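You operate a simulated robot arm through the tools that you are given. There is no shell and no other tool.

You run a simulated two-armed robot. Do the job below in one go: nothing can be reset, and whatever is moved stays where it is left.

## Task
Tilt the small board to 10 and rule a line at mark D.
Fine: purple pencil; one line, 8 cm or more, drawn at that tilt; leave board and rule so, the yellow knob loose; put the pencil back. Set down upright: what you pick out.

The check looks at the end state, three seconds after you hand in, the way a careful person would. Anything else that was tipped, shoved, dropped, spilled or broken makes it a failure.

## Robot
Two 7-joint arms with fingered hands on one trunk that stands fixed in place. Base frame: the origin is at the foot of the trunk, x ahead of it, y to its left, z up; the work surface is at about z = 0.744. Units: m, degrees, N and s.
The left shoulder is at [0.099, 0.128, 1.086], the right one opposite. Payload 5 kg a hand.
Tool frame (each hand has its own): the origin (TCP) lies between the finger pads and is the grasp point; the fingertips stand 0.037 m ahead of it; z points along the fingers, y is the line along which they close. The gripper opens to 0.124 m. The gripper's body begins 0.043 m behind the TCP. The gripper is a hand of 3 fingers: y runs from the thumb to the fingers, the wrist lies at [-0.021, -0.116, -0.203] in the tool frame, and closing takes about 1.5 s.
Orientation is that of the tool frame in the base frame, as a unit quaternion [w, x, y, z]. With the fingers straight down and the wrist toward the robot, the tool's x, y and z point along [0, 1, 0], [1, 0, 0] and [0, 0, -1] of the base frame.

## Interface
- The arms move only by the tool nudge_tool. It takes "left_series", "right_series" or both (then of equal length, played together; a hand with none holds still); each is a list of rows, each an object (a shift or turn left out is 0, a gripper value left out holds the last) with "travel": the shift along the tool's x, y, z in m, a list of three; "delta_rot": the turn, a rotation vector about the tool's x, y, z in degrees, a list of three; "hand": the gripper command, from -1 (fully open) to 1 (shut), values between in proportion. In form: [{"travel": [tx, ty, tz], "delta_rot": [ax, ay, az], "hand": hand}, ...]. A call has 1 to 20 rows; each row shifts and turns the commanded pose from where the row before left it, along the tool's axes as they then stand. Each row takes 0.2 s and may step no farther than 0.05 m and 8.6 degrees from the row before; otherwise, or with a gripper value out of range, the whole call is refused. Where a pose cannot be reached the arm comes as near as it can. A force on the tool above 40 N (or 10 N above the force at the start of the call, whichever is more), or a blocked arm, ends the call early, and 0.2 s more pass. The fingers move at their own pace (about 0.045 m/s each) and stop on an object; they squeeze with about 22 N. The grip force told is the motor's: it shows also when the fingers shut on nothing. Time passes only in rows, and 0.2 s behind the last, so rows that do not move let the fingers close. It gives the time, the measured TCP pose, the force on the tool (base axes), the opening and the grip force at its end, in the units of the frame above (readings bear some noise), with the torque about the TCP (base axes, N m) and any sound that the robot's microphone picked up.
- Cameras (640 x 400 px; columns grow to the right, rows downward): "scene" is now at [0.2553, -0.0341, 1.24]; the picture's right is [-0.42, -0.91, 0.00], its down [-0.58, 0.27, -0.77] and it looks along [0.70, -0.32, -0.64] (base axes); focal length 233 px, centre (320, 200). "left" rides on the left gripper at [-0.072, -0.104, -0.154] in its tool frame; the picture's right is [-0.83, -0.26, 0.49], its down [0.51, -0.72, 0.47] and it looks along [0.23, 0.64, 0.73] (tool axes); focal length 243 px, centre (320, 200). "right" rides on the right gripper at [0.072, -0.104, -0.154] in its tool frame; the picture's right is [-0.83, 0.26, -0.49], its down [-0.51, -0.72, 0.47] and it looks along [-0.23, 0.64, 0.73] (tool axes); focal length 243 px, centre (320, 200). There is no depth. A picture from a camera that has moved, and an enlarged one, comes with that camera's place and axes in the base frame and with its lens.
- get_image(camera): a new picture of that camera. It takes no simulated time.
- move_column(by): slides the trunk up (or, below 0, down) by that many m; the arms and the scene camera ride with it, the base frame stays. It gives what a move gives, with no picture.
- preshape(shape, hand): the hand has 3 fingers and takes this shape, open, in about a second: jaw (thumb against the fingers, like two jaws); tri (thumb and two fingers); tip (a fingertip pinch); poke (one finger out to press); point (the index stretched); flat (the hand flat); cup (the hand cupped); fist (a fist). The gripper value then closes the fingers along that shape, each until it touches; the sizes above hold for jaw. It gives what a move gives, with no picture.
- turn_head(pan, tilt): turns the head with the scene camera to pan (to the left, within 80 degrees either way) and tilt (down, from -29 to 69), counted from straight ahead of the robot. It gives what a move gives.
- zoom(camera, box): a new picture of the part [left, top, right, bottom] of that camera's present view, enlarged. It takes no simulated time.
- finish_job(): hands the job in; it is judged then, once.

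Nothing tells you positions but the pictures and the camera data. Unless the task says otherwise, let go and move clear before handing in.

The tools are called after "Emit:" as name(argument=value, ...) on one line, values as JSON. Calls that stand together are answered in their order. nudge_tool: Moves the arms, as the interface text tells. Its arguments: {"type":"object","properties":{"left_series":{"type":"array"},"right_series":{"type":"array"}},"required":[]} The other tools are called the same way: move_column (by) slides the trunk up or down; preshape (shape, hand) gives the hand a shape; turn_head (pan, tilt) turns the head that bears the scene camera; get_image (camera) takes a picture; zoom (camera, box) takes an enlarged picture of a part of a camera's view; finish_job () hands the job in.

At the start:

```text
time: 0.0
left_tool_pos: [0.7873, 0.1285, 1.0578]
left_tcp_rot: [-0.001, 0.707, 0.707, 0.0]
left_wrist_force: [0.0, 0.9, -0.3]
left_moment: [-0.01, 0.02, 0.0]
left_grip_width: 0.1236
left_grasp_force: 0.0
left_shape: jaw
right_tool_pos: [0.6284, -0.5829, 1.0617]
right_tcp_rot: [0.0, 0.707, 0.708, 0.0]
right_wrist_force: [0.0, 0.8, 0.3]
right_moment: [0.01, 0.01, -0.04]
right_grip_width: 0.1237
right_grasp_force: 0.1
right_shape: jaw
trunk travel left (down, up): [-0.275, 0.288]
head pan, tilt: [-24.7, 39.6]
```

scene: 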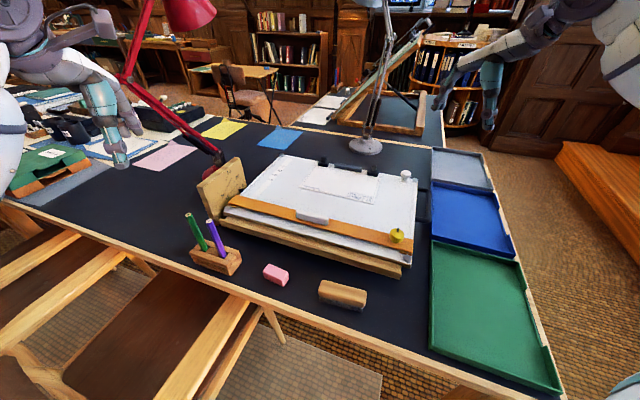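
right: 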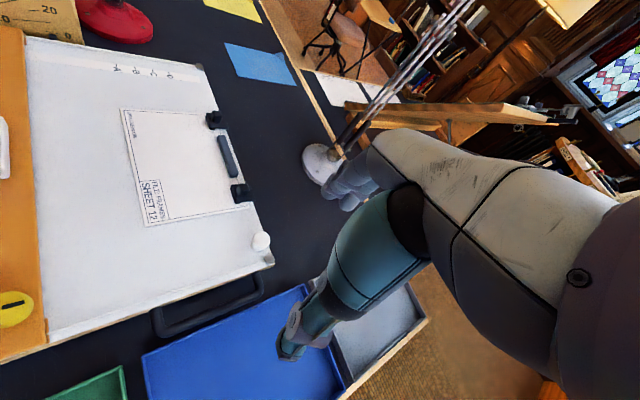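
left: 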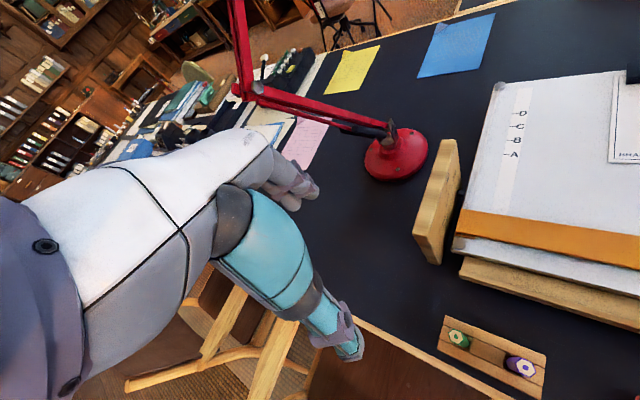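

I see a small drawing board with an orange rule, a yellow knob, a white knob at the board's far right, a tilt scale plate at its left, and a pencil block with green and purple pencils. I'll look closer at everything before moving.

Emit:
zoom(camera="scene", box=[180, 140, 440, 300])

Emit:
zoom(camera="scene", box=[180, 150, 280, 280])

Emit:
zoom(camera="left", box=[380, 50, 640, 390])

Emit:
zoom(camera="right", box=[0, 0, 320, 380])

Emit:
zoom(camera="scene", box=[340, 150, 440, 280])

```text
2.46 times, centred on (310, 220) of scene
camera zoom: at [0.2553, -0.0341, 1.24], right [-0.42, -0.91, 0.0], down [-0.58, 0.27, -0.77], along [0.7, -0.32, -0.64], focal length 574 px, centre (345, 151)
```

zoom: 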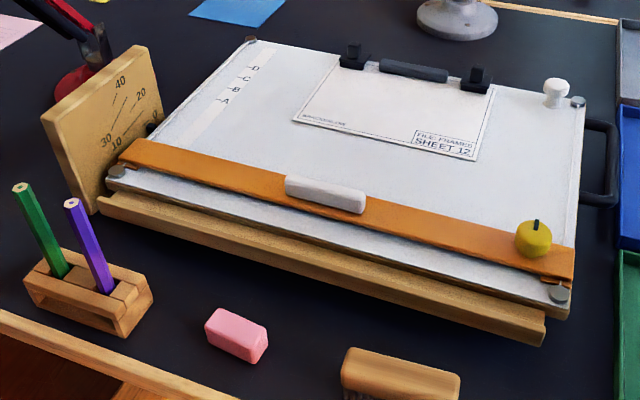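

```text
3.08 times, centred on (230, 215) of scene
camera zoom: at [0.2553, -0.0341, 1.24], right [-0.42, -0.91, 0.0], down [-0.58, 0.27, -0.77], along [0.7, -0.32, -0.64], focal length 718 px, centre (597, 154)
```

zoom: 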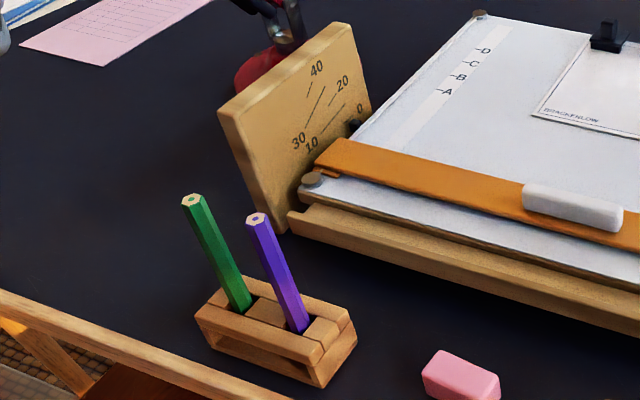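

```text
1.18 times, centred on (510, 220) of left
camera zoom: at [0.6832, 0.0566, 1.2119], right [-0.26, -0.83, -0.49], down [-0.72, 0.51, -0.47], along [0.64, 0.23, -0.73], focal length 285 px, centre (96, 176)
```

zoom: 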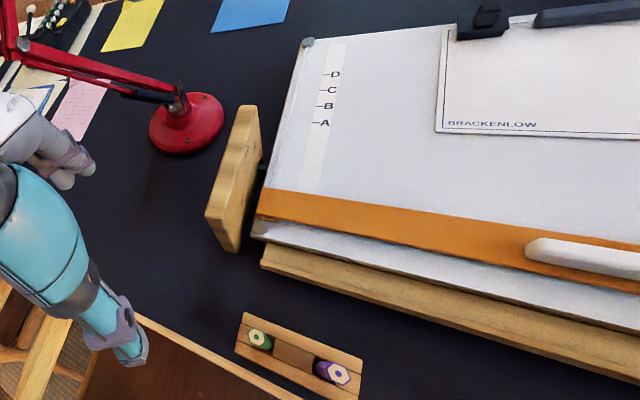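

```text
1.05 times, centred on (160, 190) of right (not enlarged: the box is as wide or as high as the picture)
camera zoom: at [0.5245, -0.5102, 1.2168], right [0.26, -0.83, 0.49], down [-0.72, -0.51, -0.47], along [0.64, -0.23, -0.73], focal length 255 px, centre (488, 210)
```

zoom: 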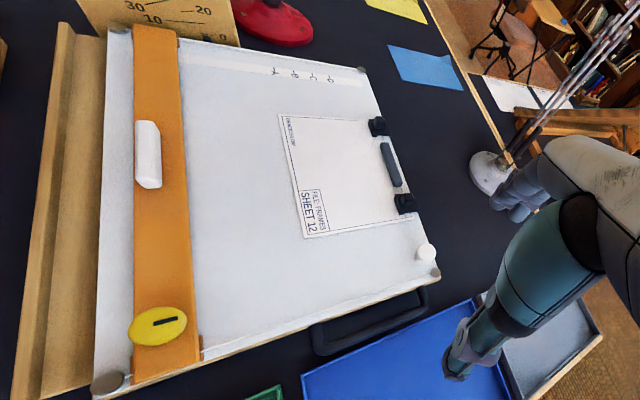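

```text
3.08 times, centred on (390, 215) of scene
camera zoom: at [0.2553, -0.0341, 1.24], right [-0.42, -0.91, 0.0], down [-0.58, 0.27, -0.77], along [0.7, -0.32, -0.64], focal length 718 px, centre (105, 154)
```

zoom: 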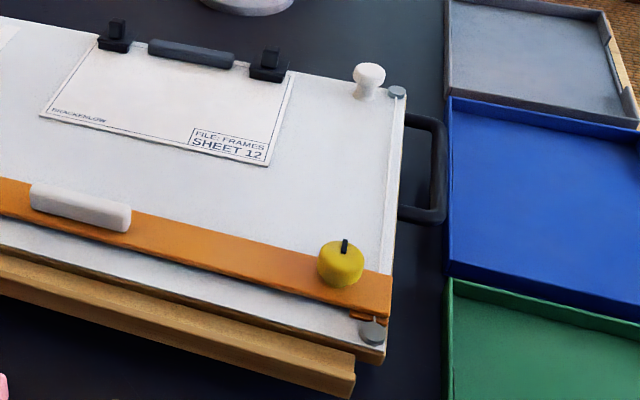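

Emit:
zoom(camera="right", box=[140, 190, 300, 340])

Emit:
zoom(camera="right", box=[0, 250, 100, 370])

Emit:
zoom(camera="right", box=[0, 0, 130, 80])

Emit:
zoom(camera="scene", box=[195, 150, 255, 215])

Emit:
zoom(camera="scene", box=[380, 220, 420, 275])

Emit:
zoom(camera="scene", box=[390, 155, 440, 225])

```text
2.67 times, centred on (220, 265) of right
camera zoom: at [0.5245, -0.5102, 1.2168], right [0.26, -0.83, 0.49], down [-0.72, -0.51, -0.47], along [0.64, -0.23, -0.73], focal length 647 px, centre (587, 27)
```

zoom: 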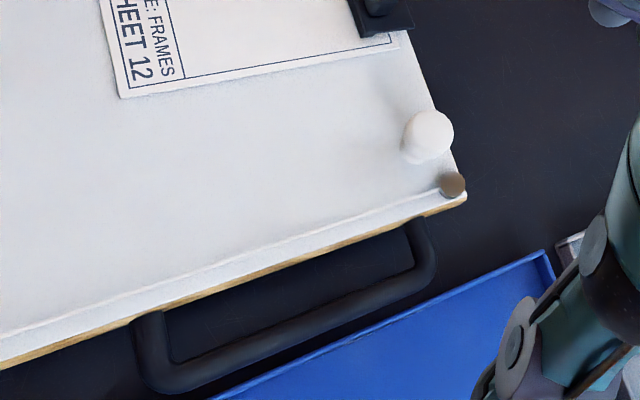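

```text
3.33 times, centred on (50, 310) of right
camera zoom: at [0.5245, -0.5102, 1.2168], right [0.26, -0.83, 0.49], down [-0.72, -0.51, -0.47], along [0.64, -0.23, -0.73], focal length 809 px, centre (1220, -167)
```

zoom: 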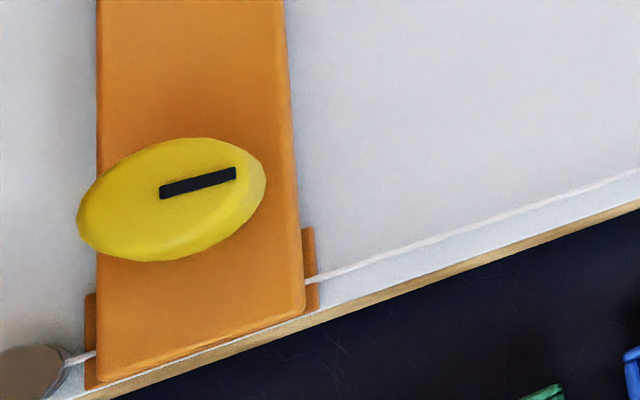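

```text
4.92 times, centred on (65, 40) of right
camera zoom: at [0.5245, -0.5102, 1.2168], right [0.26, -0.83, 0.49], down [-0.72, -0.51, -0.47], along [0.64, -0.23, -0.73], focal length 1194 px, centre (1575, 988)
```

zoom: 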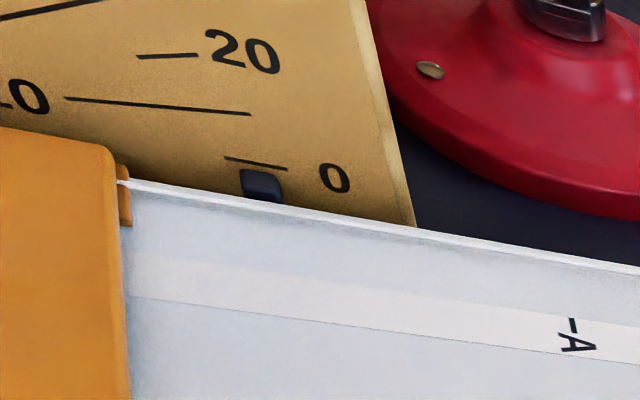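

```text
6.15 times, centred on (225, 182) of scene
camera zoom: at [0.2553, -0.0341, 1.24], right [-0.42, -0.91, 0.0], down [-0.58, 0.27, -0.77], along [0.7, -0.32, -0.64], focal length 1436 px, centre (905, 308)
```

zoom: 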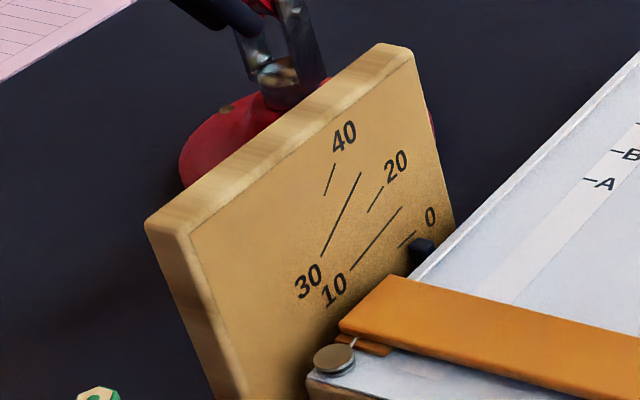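

```text
7.27 times, centred on (400, 248) of scene
camera zoom: at [0.2553, -0.0341, 1.24], right [-0.42, -0.91, 0.0], down [-0.58, 0.27, -0.77], along [0.7, -0.32, -0.64], focal length 1697 px, centre (-262, -146)
```

zoom: 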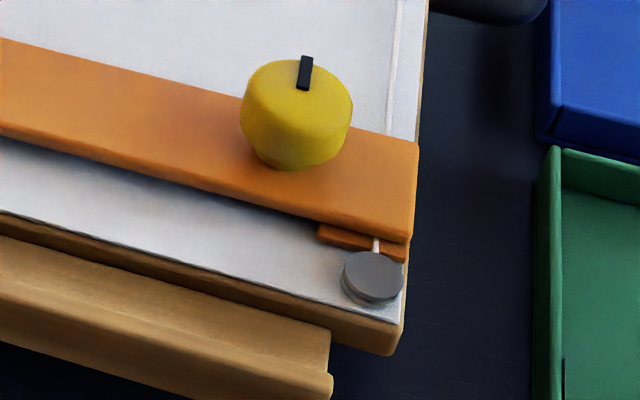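

```text
5.71 times, centred on (415, 190) of scene
camera zoom: at [0.2553, -0.0341, 1.24], right [-0.42, -0.91, 0.0], down [-0.58, 0.27, -0.77], along [0.7, -0.32, -0.64], focal length 1334 px, centre (-223, 257)
```

zoom: 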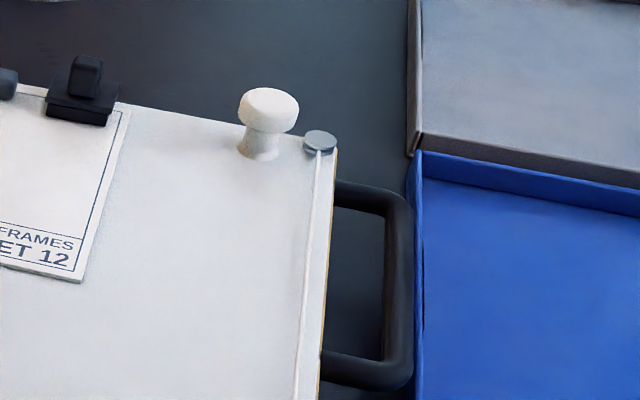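

The board lies turned about 45° with its hinge edge near the robot's left-front, its lift handle at (0.60,-0.55,0.785), and the pencil block near (0.67,0.05). I'll first bring the right hand over the handle, turned to match it, to look closer.

Emit:
nudge_tool(right_series=[{"delta_rot": [0, 0, -7.5]}, {"delta_rot": [0, 0, -7.5]}, {"delta_rot": [0, 0, -7.5]}, {"delta_rot": [0, 0, -7.5]}, {"delta_rot": [0, 0, -7.5]}, {"delta_rot": [0, 0, -7.5]}, {"travel": [0.015, 0.003, 0.03]}, {"travel": [0.014, 0.003, 0.03]}, {"travel": [0.014, 0.003, 0.03]}, {"travel": [0, 0, 0]}])

```text
time: 2.2
left_tool_pos: [0.7867, 0.1278, 1.0586]
left_tcp_rot: [0.0, 0.707, 0.707, 0.0]
left_wrist_force: [1.1, 0.0, -0.3]
left_moment: [0.01, -0.03, 0.03]
left_grip_width: 0.1236
left_grasp_force: 0.1
left_shape: jaw
right_tool_pos: [0.6062, -0.5447, 0.9712]
right_tcp_rot: [0.001, 0.383, 0.924, -0.001]
right_wrist_force: [-0.4, 1.0, 0.2]
right_moment: [-0.02, -0.03, 0.0]
right_grip_width: 0.1237
right_grasp_force: 0.0
right_shape: jaw
trunk travel left (down, up): [-0.275, 0.288]
head pan, tilt: [-24.7, 39.6]
```

Emit:
get_image(camera="right")

Emit:
get_image(camera="scene")

```text
taken
camera right: at [0.4808, -0.5683, 1.1255], right [0.77, -0.4, 0.49], down [-0.15, -0.87, -0.47], along [0.62, 0.29, -0.73], focal length 243 px, centre (320, 200)
```

right: 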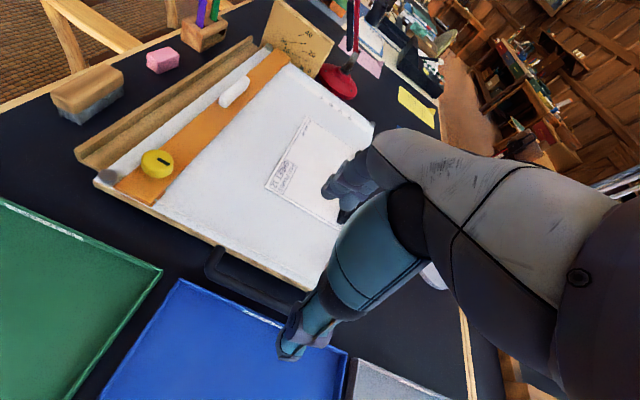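

```text
taken
camera scene: at [0.255, -0.0337, 1.2402], right [-0.42, -0.91, 0.0], down [-0.58, 0.27, -0.77], along [0.7, -0.32, -0.64], focal length 233 px, centre (320, 200)
```

scene: 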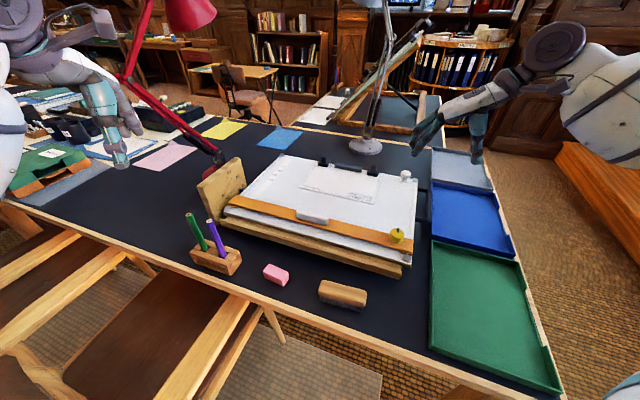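

Emit:
zoom(camera="right", box=[180, 220, 360, 370])

Emit:
zoom(camera="scene", box=[380, 110, 520, 240])

Emit:
get_image(camera="left")

```text
2.67 times, centred on (270, 295) of right
camera zoom: at [0.4808, -0.5683, 1.1255], right [0.77, -0.4, 0.49], down [-0.15, -0.87, -0.47], along [0.62, 0.29, -0.73], focal length 647 px, centre (453, -53)
```

zoom: 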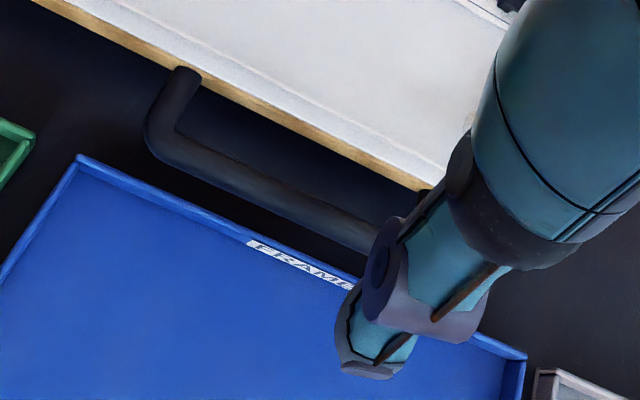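

```text
3.08 times, centred on (450, 175) of scene
camera zoom: at [0.255, -0.0337, 1.2402], right [-0.42, -0.91, 0.0], down [-0.58, 0.27, -0.77], along [0.7, -0.32, -0.64], focal length 718 px, centre (-80, 277)
```

zoom: 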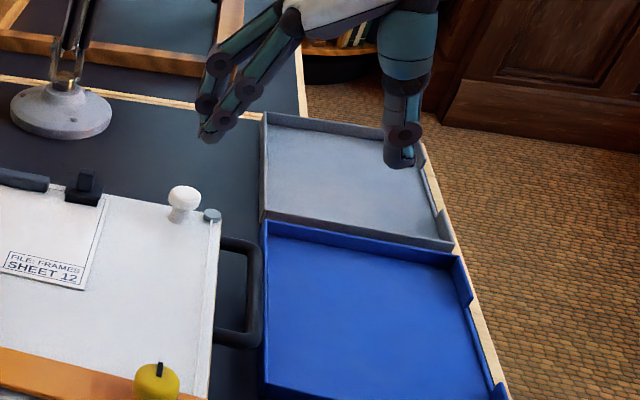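

```text
taken
camera left: at [0.6829, 0.0571, 1.2121], right [-0.26, -0.83, -0.49], down [-0.72, 0.51, -0.47], along [0.64, 0.23, -0.73], focal length 243 px, centre (320, 200)
```

left: 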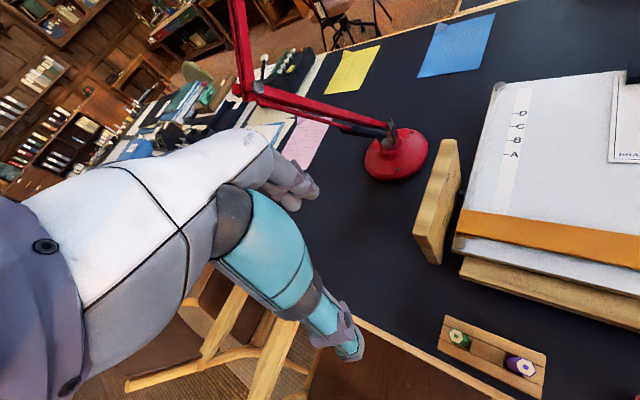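

The handle is a dark tube about 4 cm out from the board's right edge, its bar centre near z 0.785, just above the blue tray rim (about 0.76). I'll narrow the fingers and come down to about z 0.87 to check alignment.

Emit:
nudge_tool(right_series=[{"travel": [0, -0.004, 0.02], "hand": 0.42}, {"travel": [0, -0.004, 0.02]}, {"travel": [0, 0, 0.02]}, {"travel": [0, 0, 0.02]}, {"travel": [0, 0, 0.02]}, {"travel": [0, 0, 0]}, {"travel": [0, 0, 0]}, {"travel": [0, 0, 0]}])

Emit:
get_image(camera="right")

Emit:
zoom(camera="scene", box=[380, 110, 520, 240])

```text
time: 4.0
left_tool_pos: [0.7866, 0.1279, 1.0582]
left_tcp_rot: [0.0, 0.707, 0.707, 0.0]
left_wrist_force: [0.6, 0.6, 0.4]
left_moment: [0.0, -0.02, -0.02]
left_grip_width: 0.124
left_grasp_force: 0.1
left_shape: jaw
right_tool_pos: [0.5996, -0.5514, 0.873]
right_tcp_rot: [0.0, 0.383, 0.924, 0.0]
right_wrist_force: [-0.2, 0.2, 1.1]
right_moment: [-0.02, 0.0, 0.02]
right_grip_width: 0.0365
right_grasp_force: 0.0
right_shape: jaw
trunk travel left (down, up): [-0.275, 0.288]
head pan, tilt: [-24.7, 39.6]
```

```text
taken
camera right: at [0.4737, -0.573, 1.0267], right [0.77, -0.4, 0.49], down [-0.15, -0.87, -0.47], along [0.62, 0.29, -0.73], focal length 243 px, centre (320, 200)
```

right: 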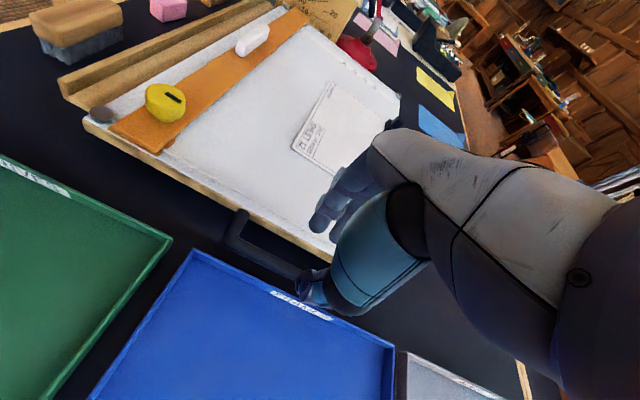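

```text
3.08 times, centred on (450, 175) of scene
camera zoom: at [0.2553, -0.0341, 1.2401], right [-0.42, -0.91, 0.0], down [-0.58, 0.27, -0.77], along [0.7, -0.32, -0.64], focal length 718 px, centre (-80, 277)
```

zoom: 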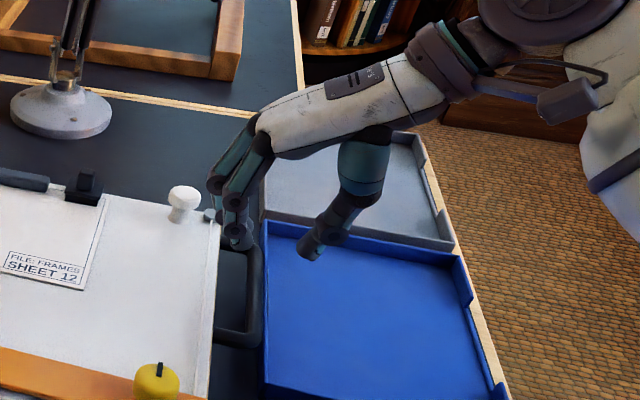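

Emit:
nudge_tool(right_series=[{"travel": [0, 0, 0.015], "hand": 0.5}, {"travel": [0, 0, 0.015]}, {"travel": [0, 0, 0]}, {"travel": [0, 0, 0]}])

Emit:
zoom(camera="right", box=[210, 170, 400, 330])

Emit:
zoom(camera="scene", box=[400, 150, 480, 220])

Emit:
zoom(camera="left", box=[480, 0, 640, 120])

```text
time: 5.0
left_tool_pos: [0.7863, 0.1274, 1.0579]
left_tcp_rot: [0.0, 0.707, 0.707, 0.0]
left_wrist_force: [-0.6, 0.4, -0.4]
left_moment: [0.02, 0.02, 0.02]
left_grip_width: 0.1238
left_grasp_force: 0.0
left_shape: jaw
right_tool_pos: [0.6004, -0.5509, 0.841]
right_tcp_rot: [0.0, 0.384, 0.923, 0.0]
right_wrist_force: [0.2, -0.2, 0.3]
right_moment: [0.0, 0.02, -0.02]
right_grip_width: 0.0312
right_grasp_force: 0.1
right_shape: jaw
trunk travel left (down, up): [-0.275, 0.288]
head pan, tilt: [-24.7, 39.6]
```

```text
2.50 times, centred on (305, 250) of right
camera zoom: at [0.4742, -0.5724, 0.996], right [0.77, -0.4, 0.49], down [-0.15, -0.87, -0.47], along [0.62, 0.29, -0.73], focal length 606 px, centre (358, 75)
```

zoom: 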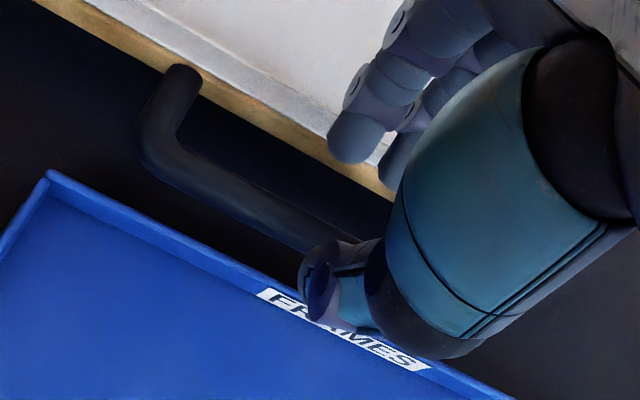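

```text
5.71 times, centred on (440, 185) of scene
camera zoom: at [0.2553, -0.0342, 1.24], right [-0.42, -0.91, 0.0], down [-0.58, 0.27, -0.77], along [0.7, -0.32, -0.64], focal length 1334 px, centre (-366, 286)
```

zoom: 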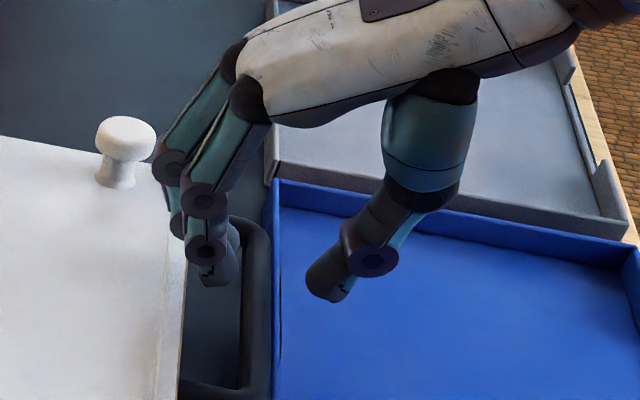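

```text
3.33 times, centred on (560, 60) of left
camera zoom: at [0.6833, 0.0565, 1.2118], right [-0.26, -0.83, -0.49], down [-0.72, 0.51, -0.47], along [0.64, 0.23, -0.73], focal length 809 px, centre (-480, 667)
```

zoom: 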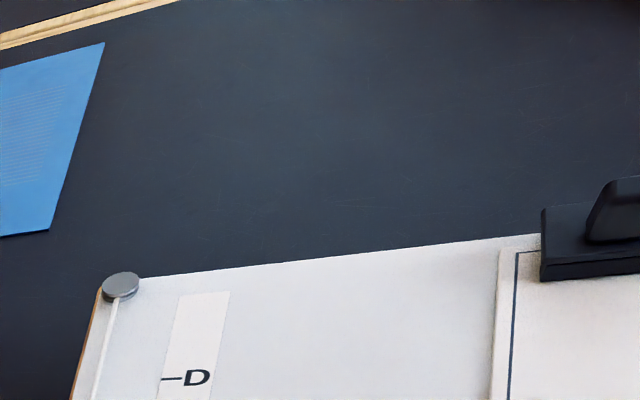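

The finger pads straddle the bar (fingers at u≈0.519, thumb at u≈0.571, bar at 0.543). I'll descend to TCP z≈0.806, keeping the thumb tip above the tray rim, and close.

Emit:
nudge_tool(right_series=[{"travel": [0, 0, 0.01]}, {"travel": [0, 0, 0.01]}, {"travel": [0, 0, 0.01]}, {"travel": [0, 0, 0.005]}, {"travel": [0, 0, 0]}])

Emit:
zoom(camera="scene", box=[400, 150, 480, 220])

Emit:
zoom(camera="right", box=[210, 170, 400, 330])

```text
time: 6.2
left_tool_pos: [0.7856, 0.1277, 1.0585]
left_tcp_rot: [0.0, 0.707, 0.707, -0.001]
left_wrist_force: [0.3, 0.7, 0.5]
left_moment: [0.02, 0.01, 0.01]
left_grip_width: 0.124
left_grasp_force: 0.0
left_shape: jaw
right_tool_pos: [0.5994, -0.5518, 0.8153]
right_tcp_rot: [0.006, 0.384, 0.923, 0.002]
right_wrist_force: [-6.1, 0.3, 20.9]
right_moment: [0.38, -0.63, 0.12]
right_grip_width: 0.0307
right_grasp_force: 0.1
right_shape: jaw
trunk travel left (down, up): [-0.275, 0.288]
head pan, tilt: [-24.7, 39.6]
stopped in row 5 (right hand): the force on the tool passed its limit at 42 N (the readings are from after the stop); the commanded pose is now the measured one
```

```text
5.71 times, centred on (440, 185) of scene
camera zoom: at [0.2538, -0.0336, 1.2403], right [-0.42, -0.91, 0.0], down [-0.58, 0.27, -0.77], along [0.7, -0.32, -0.64], focal length 1334 px, centre (-366, 286)
```

zoom: 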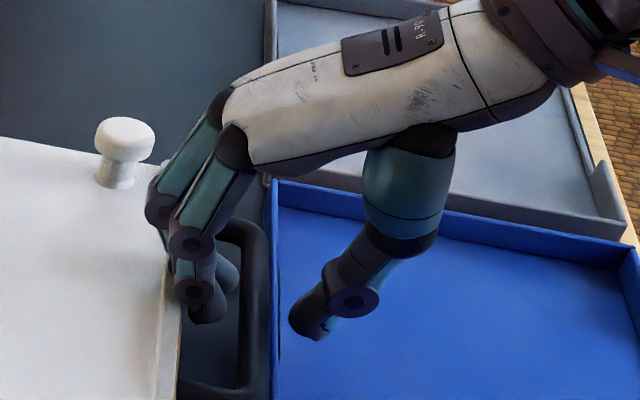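

```text
2.50 times, centred on (305, 250) of right
camera zoom: at [0.4723, -0.5737, 0.9678], right [0.76, -0.4, 0.5], down [-0.15, -0.87, -0.47], along [0.63, 0.29, -0.72], focal length 606 px, centre (358, 75)
```

zoom: 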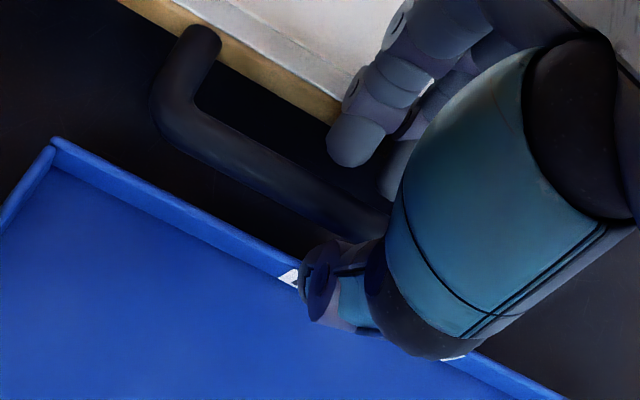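

The inner fingers' knuckle touched the board edge (about 20 N up), so I back off. I'll tilt the hand 15° so the knuckles lean outward, shift out about 7 mm, narrow the opening, and retry slowly.

Emit:
nudge_tool(right_series=[{"travel": [0, 0, -0.015]}, {"travel": [0, 0, -0.015], "hand": 0.565}, {"delta_rot": [-7.5, 0, 0]}, {"delta_rot": [-7.5, 0, 0]}, {"travel": [0, -0.0072, -0.0019]}, {"travel": [0, -0.0047, 0.0174]}, {"travel": [0, 0, 0]}, {"travel": [0, 0, 0]}])

Emit:
zoom(camera="scene", box=[400, 150, 480, 220])

Emit:
zoom(camera="right", box=[210, 170, 400, 330])

```text
time: 8.0
left_tool_pos: [0.7869, 0.1268, 1.0591]
left_tcp_rot: [0.0, 0.707, 0.707, 0.0]
left_wrist_force: [0.6, 0.0, -0.1]
left_moment: [0.02, 0.0, -0.02]
left_grip_width: 0.1235
left_grasp_force: 0.0
left_shape: jaw
right_tool_pos: [0.5941, -0.5573, 0.8227]
right_tcp_rot: [0.055, 0.38, 0.915, 0.121]
right_wrist_force: [0.3, -0.8, 0.8]
right_moment: [0.03, 0.0, 0.04]
right_grip_width: 0.0274
right_grasp_force: 0.0
right_shape: jaw
trunk travel left (down, up): [-0.275, 0.288]
head pan, tilt: [-24.7, 39.6]
```

```text
5.71 times, centred on (440, 185) of scene
camera zoom: at [0.2555, -0.0344, 1.24], right [-0.42, -0.91, 0.0], down [-0.58, 0.27, -0.77], along [0.7, -0.32, -0.64], focal length 1334 px, centre (-366, 286)
```

zoom: 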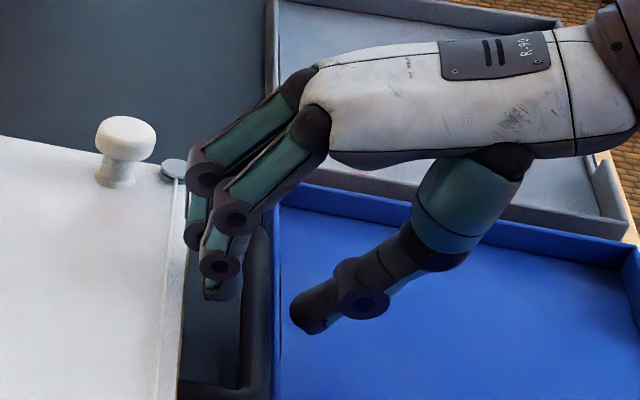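

```text
2.50 times, centred on (305, 250) of right
camera zoom: at [0.4426, -0.6059, 0.9446], right [0.67, -0.5, 0.55], down [-0.04, -0.77, -0.64], along [0.74, 0.41, -0.54], focal length 606 px, centre (358, 75)
```

zoom: 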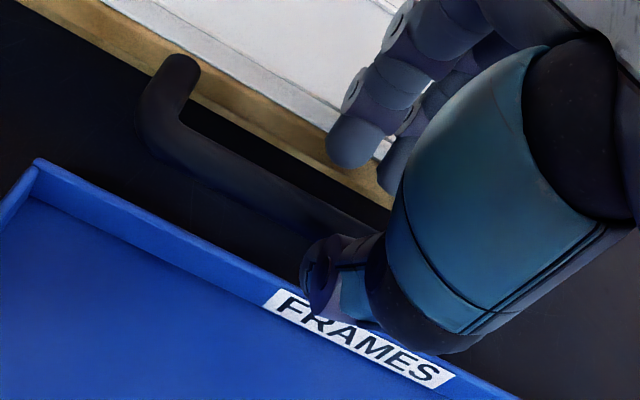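

Emit:
nudge_tool(right_series=[{"travel": [0, -0.001, 0.0036]}, {"travel": [0, -0.001, 0.0036]}, {"travel": [0, 0, 0]}])

Emit:
zoom(camera="scene", box=[400, 150, 480, 220])

```text
time: 8.8
left_tool_pos: [0.7862, 0.1278, 1.0578]
left_tcp_rot: [0.0, 0.707, 0.707, -0.001]
left_wrist_force: [-0.2, 0.4, 0.0]
left_moment: [0.03, 0.0, 0.03]
left_grip_width: 0.1239
left_grasp_force: 0.0
left_shape: jaw
right_tool_pos: [0.5933, -0.5593, 0.8157]
right_tcp_rot: [0.054, 0.38, 0.915, 0.122]
right_wrist_force: [-0.5, -0.1, 0.3]
right_moment: [-0.01, 0.02, -0.01]
right_grip_width: 0.0275
right_grasp_force: 0.1
right_shape: jaw
trunk travel left (down, up): [-0.275, 0.288]
head pan, tilt: [-24.7, 39.6]
```

```text
5.71 times, centred on (440, 185) of scene
camera zoom: at [0.2552, -0.0341, 1.2401], right [-0.42, -0.91, 0.0], down [-0.58, 0.27, -0.77], along [0.7, -0.32, -0.64], focal length 1334 px, centre (-366, 286)
```

zoom: 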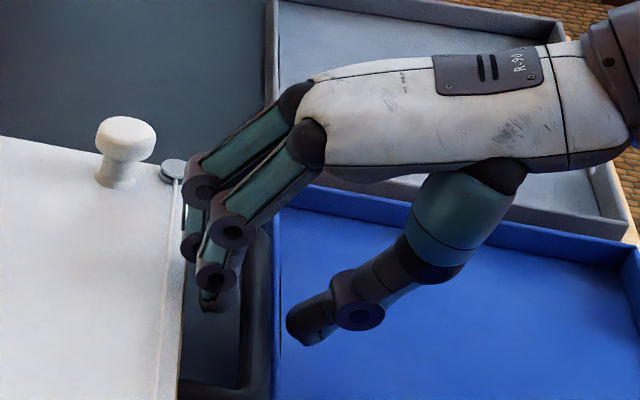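

Emit:
nudge_tool(right_series=[{"travel": [0, -0.001, 0.0036]}, {"travel": [0, -0.001, 0.0034]}, {"travel": [0, 0, 0]}])

Emit:
zoom(camera="scene", box=[400, 150, 480, 220])

Emit:
zoom(camera="right", box=[210, 170, 400, 330])

```text
time: 9.6
left_tool_pos: [0.7867, 0.1275, 1.0577]
left_tcp_rot: [0.0, 0.707, 0.707, 0.001]
left_wrist_force: [0.1, 0.4, 0.1]
left_moment: [0.03, -0.04, 0.02]
left_grip_width: 0.1239
left_grasp_force: 0.1
left_shape: jaw
right_tool_pos: [0.5945, -0.5588, 0.8078]
right_tcp_rot: [0.054, 0.379, 0.916, 0.121]
right_wrist_force: [0.3, 0.2, 0.0]
right_moment: [0.0, 0.02, 0.0]
right_grip_width: 0.0275
right_grasp_force: 0.0
right_shape: jaw
trunk travel left (down, up): [-0.275, 0.288]
head pan, tilt: [-24.7, 39.6]
```

```text
5.71 times, centred on (440, 185) of scene
camera zoom: at [0.2553, -0.0341, 1.2401], right [-0.42, -0.91, 0.0], down [-0.58, 0.27, -0.77], along [0.7, -0.32, -0.64], focal length 1334 px, centre (-366, 286)
```

zoom: 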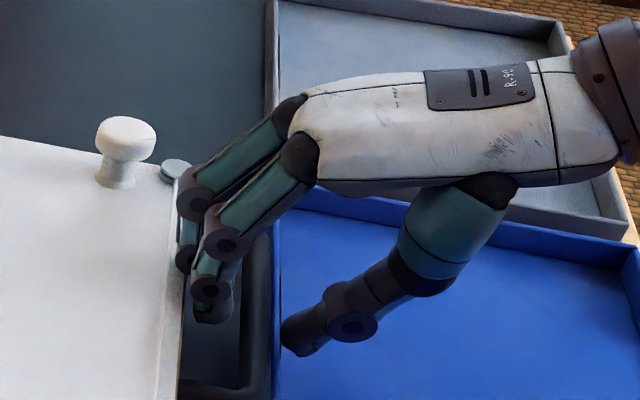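

```text
2.50 times, centred on (305, 250) of right
camera zoom: at [0.4424, -0.6051, 0.9295], right [0.67, -0.5, 0.55], down [-0.04, -0.77, -0.64], along [0.74, 0.41, -0.54], focal length 606 px, centre (358, 75)
```

zoom: 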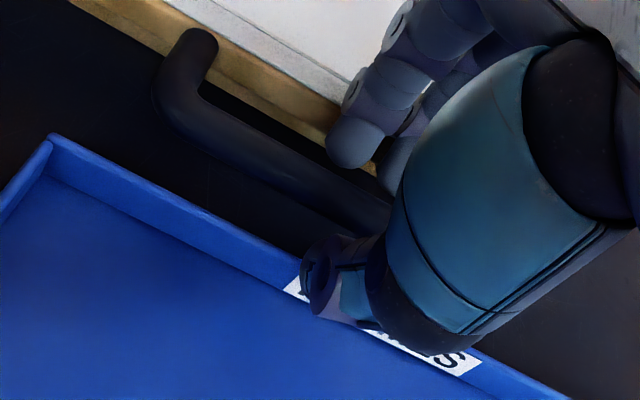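

No contact force at grip height, so the fingers are astride the bar. Closing on it.

Emit:
nudge_tool(right_series=[{"hand": 1}, {}, {}, {}, {}, {}, {}])

Emit:
zoom(camera="scene", box=[400, 150, 480, 220])

```text
time: 11.2
left_tool_pos: [0.7873, 0.1286, 1.057]
left_tcp_rot: [0.0, 0.708, 0.707, 0.001]
left_wrist_force: [0.2, 0.9, 0.4]
left_moment: [0.02, -0.02, 0.01]
left_grip_width: 0.1238
left_grasp_force: 0.1
left_shape: jaw
right_tool_pos: [0.5938, -0.5574, 0.8084]
right_tcp_rot: [0.053, 0.379, 0.916, 0.122]
right_wrist_force: [0.3, 1.4, -0.6]
right_moment: [0.03, 0.03, 0.0]
right_grip_width: 0.0105
right_grasp_force: 22.2
right_shape: jaw
trunk travel left (down, up): [-0.275, 0.288]
head pan, tilt: [-24.7, 39.6]
```

```text
5.71 times, centred on (440, 185) of scene
camera zoom: at [0.2554, -0.0341, 1.24], right [-0.42, -0.91, 0.0], down [-0.58, 0.27, -0.77], along [0.7, -0.32, -0.64], focal length 1334 px, centre (-366, 286)
```

zoom: 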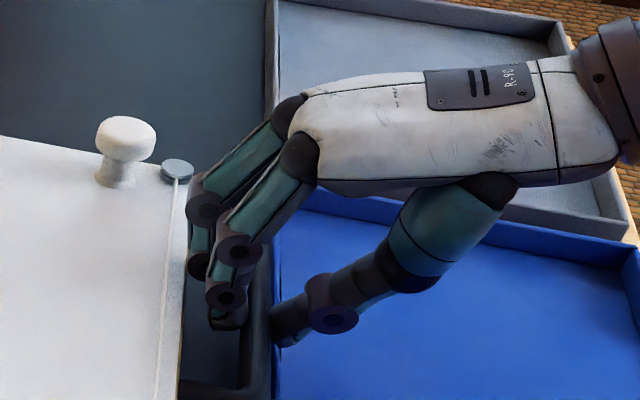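

Handle gripped (22 N). I'll try a gentle 6 mm lift and read the force to learn whether the tilt is free.

Emit:
nudge_tool(right_series=[{"travel": [0, 0.0008, -0.0029]}, {"travel": [0, 0.0008, -0.0029]}, {}])

Emit:
zoom(camera="scene", box=[195, 150, 255, 215])

```text
time: 12.0
left_tool_pos: [0.7869, 0.1273, 1.0582]
left_tcp_rot: [-0.001, 0.707, 0.707, 0.0]
left_wrist_force: [0.7, -0.1, 0.3]
left_moment: [-0.03, 0.0, 0.01]
left_grip_width: 0.1236
left_grasp_force: 0.1
left_shape: jaw
right_tool_pos: [0.5943, -0.5577, 0.8147]
right_tcp_rot: [0.054, 0.38, 0.915, 0.123]
right_wrist_force: [-4.2, 2.2, -2.0]
right_moment: [0.03, 0.08, 0.06]
right_grip_width: 0.0101
right_grasp_force: 22.4
right_shape: jaw
trunk travel left (down, up): [-0.275, 0.288]
head pan, tilt: [-24.7, 39.6]
```

```text
6.15 times, centred on (225, 182) of scene
camera zoom: at [0.2552, -0.0342, 1.2401], right [-0.42, -0.91, 0.0], down [-0.58, 0.27, -0.77], along [0.7, -0.32, -0.64], focal length 1436 px, centre (905, 308)
```

zoom: 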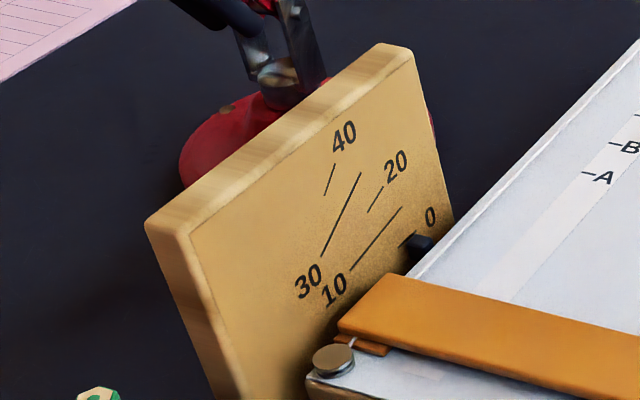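

The board follows with only a couple of newtons, so the tilt is free. I'll carry the handle on along its arc, turning the hand with it, and check the pointer as I go.

Emit:
nudge_tool(right_series=[{"travel": [0.0011, 0.0018, -0.0067], "delta_rot": [0, -1.642, -0.44]}, {"travel": [0.0011, 0.0018, -0.0067], "delta_rot": [0, -1.642, -0.44]}, {"travel": [0.0011, 0.0018, -0.0067], "delta_rot": [0, -1.642, -0.44]}, {}])

Emit:
zoom(camera="scene", box=[195, 150, 255, 215])

Emit:
get_image(camera="scene")

```text
time: 13.0
left_tool_pos: [0.7871, 0.129, 1.0585]
left_tcp_rot: [0.001, 0.707, 0.707, 0.001]
left_wrist_force: [0.3, 0.2, -0.5]
left_moment: [0.0, 0.01, 0.01]
left_grip_width: 0.1238
left_grasp_force: 0.1
left_shape: jaw
right_tool_pos: [0.5911, -0.5546, 0.8353]
right_tcp_rot: [0.095, 0.373, 0.917, 0.106]
right_wrist_force: [-7.6, 7.6, 2.0]
right_moment: [0.14, 0.19, 0.14]
right_grip_width: 0.0101
right_grasp_force: 22.1
right_shape: jaw
trunk travel left (down, up): [-0.275, 0.288]
head pan, tilt: [-24.7, 39.6]
```

```text
6.15 times, centred on (225, 182) of scene
camera zoom: at [0.2545, -0.0334, 1.2403], right [-0.42, -0.91, 0.0], down [-0.58, 0.27, -0.77], along [0.7, -0.32, -0.64], focal length 1436 px, centre (905, 308)
```

zoom: 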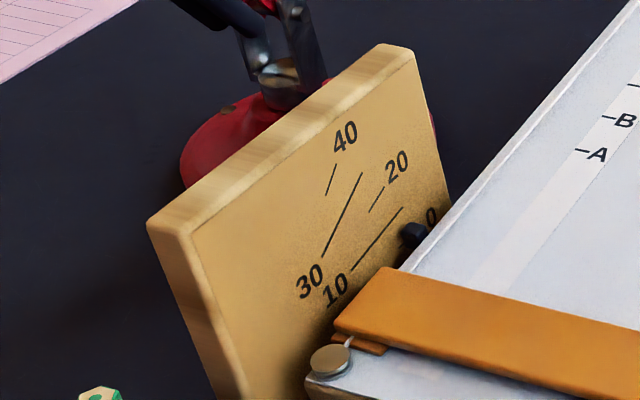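

```text
taken
camera scene: at [0.2545, -0.0334, 1.2403], right [-0.42, -0.91, 0.0], down [-0.58, 0.27, -0.77], along [0.7, -0.32, -0.64], focal length 233 px, centre (320, 200)
```

scene: 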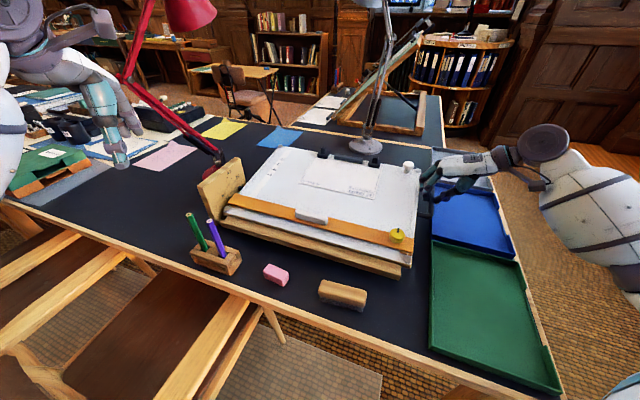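

Emit:
nudge_tool(right_series=[{"travel": [0.0025, 0.0022, -0.0084], "delta_rot": [0, -1.88, -0.5]}, {"travel": [0.0025, 0.0022, -0.0084], "delta_rot": [0, -1.88, -0.5]}, {}, {}])

Emit:
zoom(camera="scene", box=[195, 150, 255, 215])

Emit:
zoom(camera="left", box=[400, 60, 640, 280])

```text
time: 14.0
left_tool_pos: [0.7864, 0.1271, 1.057]
left_tcp_rot: [0.0, 0.707, 0.707, 0.0]
left_wrist_force: [0.8, 0.4, 0.1]
left_moment: [-0.01, -0.02, 0.01]
left_grip_width: 0.1238
left_grasp_force: 0.1
left_shape: jaw
right_tool_pos: [0.5869, -0.5506, 0.8527]
right_tcp_rot: [0.126, 0.37, 0.916, 0.091]
right_wrist_force: [1.4, -5.1, 2.0]
right_moment: [-0.15, -0.07, -0.07]
right_grip_width: 0.0104
right_grasp_force: 21.7
right_shape: jaw
trunk travel left (down, up): [-0.275, 0.288]
head pan, tilt: [-24.7, 39.6]
```

```text
6.15 times, centred on (225, 182) of scene
camera zoom: at [0.2554, -0.0346, 1.24], right [-0.42, -0.91, 0.0], down [-0.58, 0.27, -0.77], along [0.7, -0.32, -0.64], focal length 1436 px, centre (905, 308)
```

zoom: 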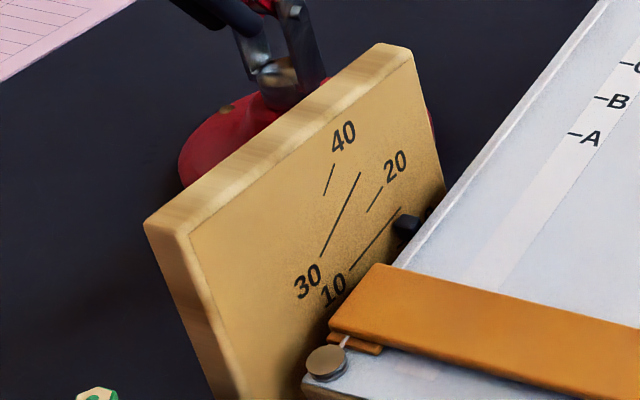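

```text
1.82 times, centred on (520, 170) of left
camera zoom: at [0.6833, 0.0562, 1.2118], right [-0.26, -0.83, -0.49], down [-0.72, 0.51, -0.47], along [0.64, 0.23, -0.73], focal length 441 px, centre (-44, 254)
```

zoom: 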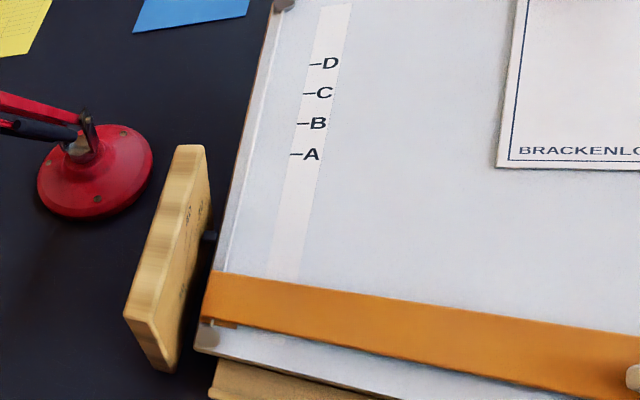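

The pointer sits at the 10 line and the tool carries no weight (force on it is slightly upward), so the hinge seems to hold itself. I'll open the fingers a little and see whether the board stays.

Emit:
nudge_tool(right_series=[{"hand": 0.75}, {"hand": 0.565}, {}, {}, {}])

Emit:
zoom(camera="scene", box=[195, 150, 255, 215])

Emit:
zoom(camera="scene", box=[400, 150, 480, 220])

```text
time: 15.2
left_tool_pos: [0.7871, 0.1276, 1.0589]
left_tcp_rot: [0.0, 0.707, 0.707, 0.0]
left_wrist_force: [0.2, 0.2, 0.0]
left_moment: [0.01, 0.01, 0.0]
left_grip_width: 0.1235
left_grasp_force: 0.1
left_shape: jaw
right_tool_pos: [0.5874, -0.55, 0.8518]
right_tcp_rot: [0.126, 0.369, 0.916, 0.091]
right_wrist_force: [0.6, -0.3, -0.3]
right_moment: [0.0, -0.02, 0.02]
right_grip_width: 0.0267
right_grasp_force: 0.1
right_shape: jaw
trunk travel left (down, up): [-0.275, 0.288]
head pan, tilt: [-24.7, 39.6]
```

```text
6.15 times, centred on (225, 182) of scene
camera zoom: at [0.2553, -0.0342, 1.24], right [-0.42, -0.91, 0.0], down [-0.58, 0.27, -0.77], along [0.7, -0.32, -0.64], focal length 1436 px, centre (905, 308)
```

zoom: 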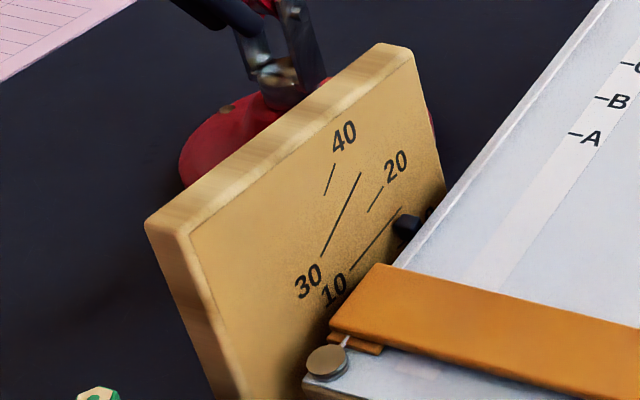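

```text
5.71 times, centred on (440, 185) of scene
camera zoom: at [0.2553, -0.0342, 1.24], right [-0.42, -0.91, 0.0], down [-0.58, 0.27, -0.77], along [0.7, -0.32, -0.64], focal length 1334 px, centre (-366, 286)
```

zoom: 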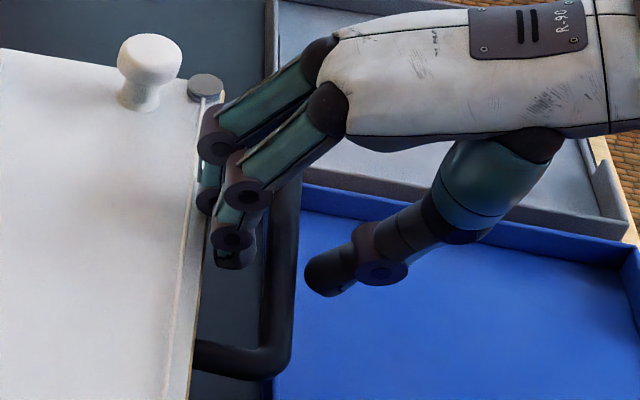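

The board stays put at the 10 mark with the fingers open. I'll withdraw the hand straight along its own axis and then check the scale from a better angle.

Emit:
nudge_tool(right_series=[{"travel": [0, 0, -0.008]}, {"travel": [0, 0, -0.01]}, {"travel": [0, 0, -0.015]}, {"travel": [0, 0, -0.02]}, {"travel": [0, 0, -0.03]}, {"travel": [0, 0, -0.04]}, {"travel": [0, 0, -0.04]}, {}])

Emit:
zoom(camera="scene", box=[195, 150, 255, 215])

Emit:
get_image(camera="right")

Emit:
get_image(camera="scene")

```text
time: 17.0
left_tool_pos: [0.7873, 0.1259, 1.0582]
left_tcp_rot: [-0.001, 0.707, 0.707, 0.001]
left_wrist_force: [0.1, 0.4, 0.2]
left_moment: [0.02, -0.02, 0.0]
left_grip_width: 0.1238
left_grasp_force: 0.1
left_shape: jaw
right_tool_pos: [0.5364, -0.5639, 1.006]
right_tcp_rot: [0.125, 0.369, 0.916, 0.092]
right_wrist_force: [0.6, 0.1, -0.6]
right_moment: [0.05, -0.04, -0.01]
right_grip_width: 0.0267
right_grasp_force: 0.1
right_shape: jaw
trunk travel left (down, up): [-0.275, 0.288]
head pan, tilt: [-24.7, 39.6]
```

```text
6.15 times, centred on (225, 182) of scene
camera zoom: at [0.2556, -0.0345, 1.2399], right [-0.42, -0.91, 0.0], down [-0.58, 0.27, -0.77], along [0.7, -0.32, -0.64], focal length 1436 px, centre (905, 308)
```

zoom: 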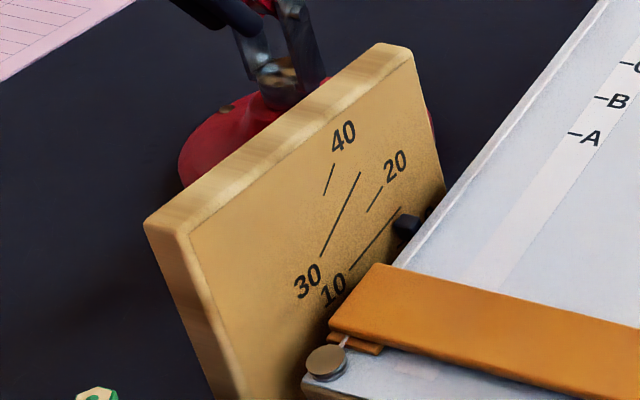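

```text
taken
camera right: at [0.3723, -0.5982, 1.1139], right [0.6, -0.43, 0.67], down [0.02, -0.83, -0.55], along [0.8, 0.35, -0.49], focal length 243 px, centre (320, 200)
```

right: 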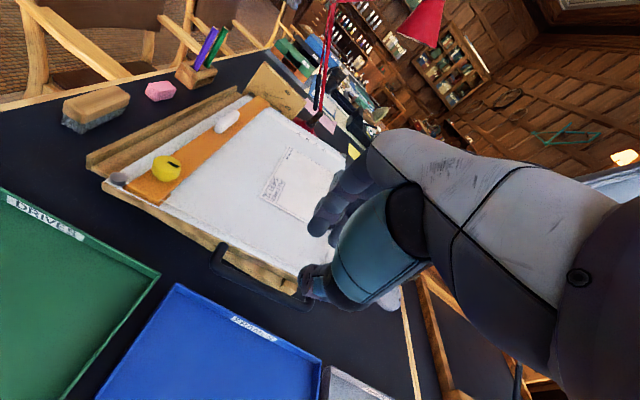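

```text
taken
camera scene: at [0.2556, -0.0345, 1.2399], right [-0.42, -0.91, 0.0], down [-0.58, 0.27, -0.77], along [0.7, -0.32, -0.64], focal length 233 px, centre (320, 200)
```

scene: 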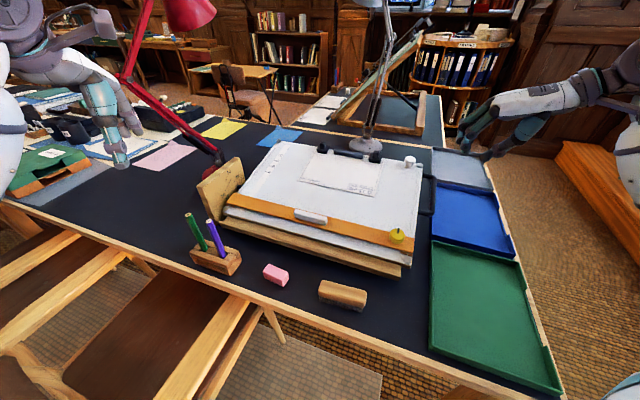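

Emit:
zoom(camera="right", box=[230, 50, 330, 130])

Emit:
zoom(camera="right", box=[90, 60, 330, 290])

```text
5.00 times, centred on (280, 90) of right
camera zoom: at [0.3723, -0.5982, 1.1139], right [0.6, -0.43, 0.67], down [0.02, -0.83, -0.55], along [0.8, 0.35, -0.49], focal length 1213 px, centre (520, 750)
```

zoom: 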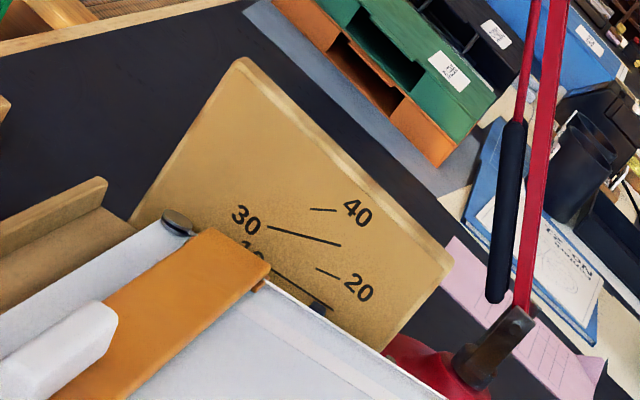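

```text
1.74 times, centred on (210, 175) of right
camera zoom: at [0.3723, -0.5982, 1.1139], right [0.6, -0.43, 0.67], down [0.02, -0.83, -0.55], along [0.8, 0.35, -0.49], focal length 422 px, centre (511, 244)
```

zoom: 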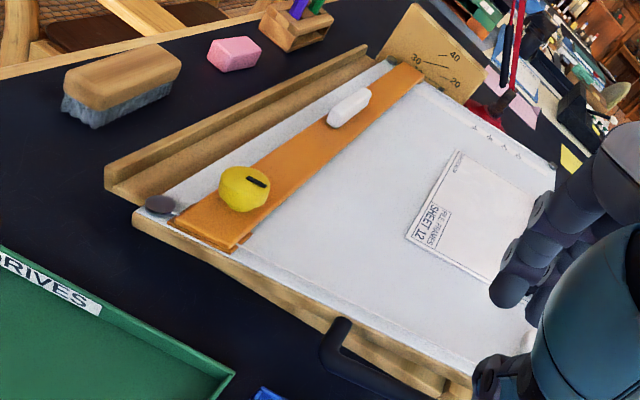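

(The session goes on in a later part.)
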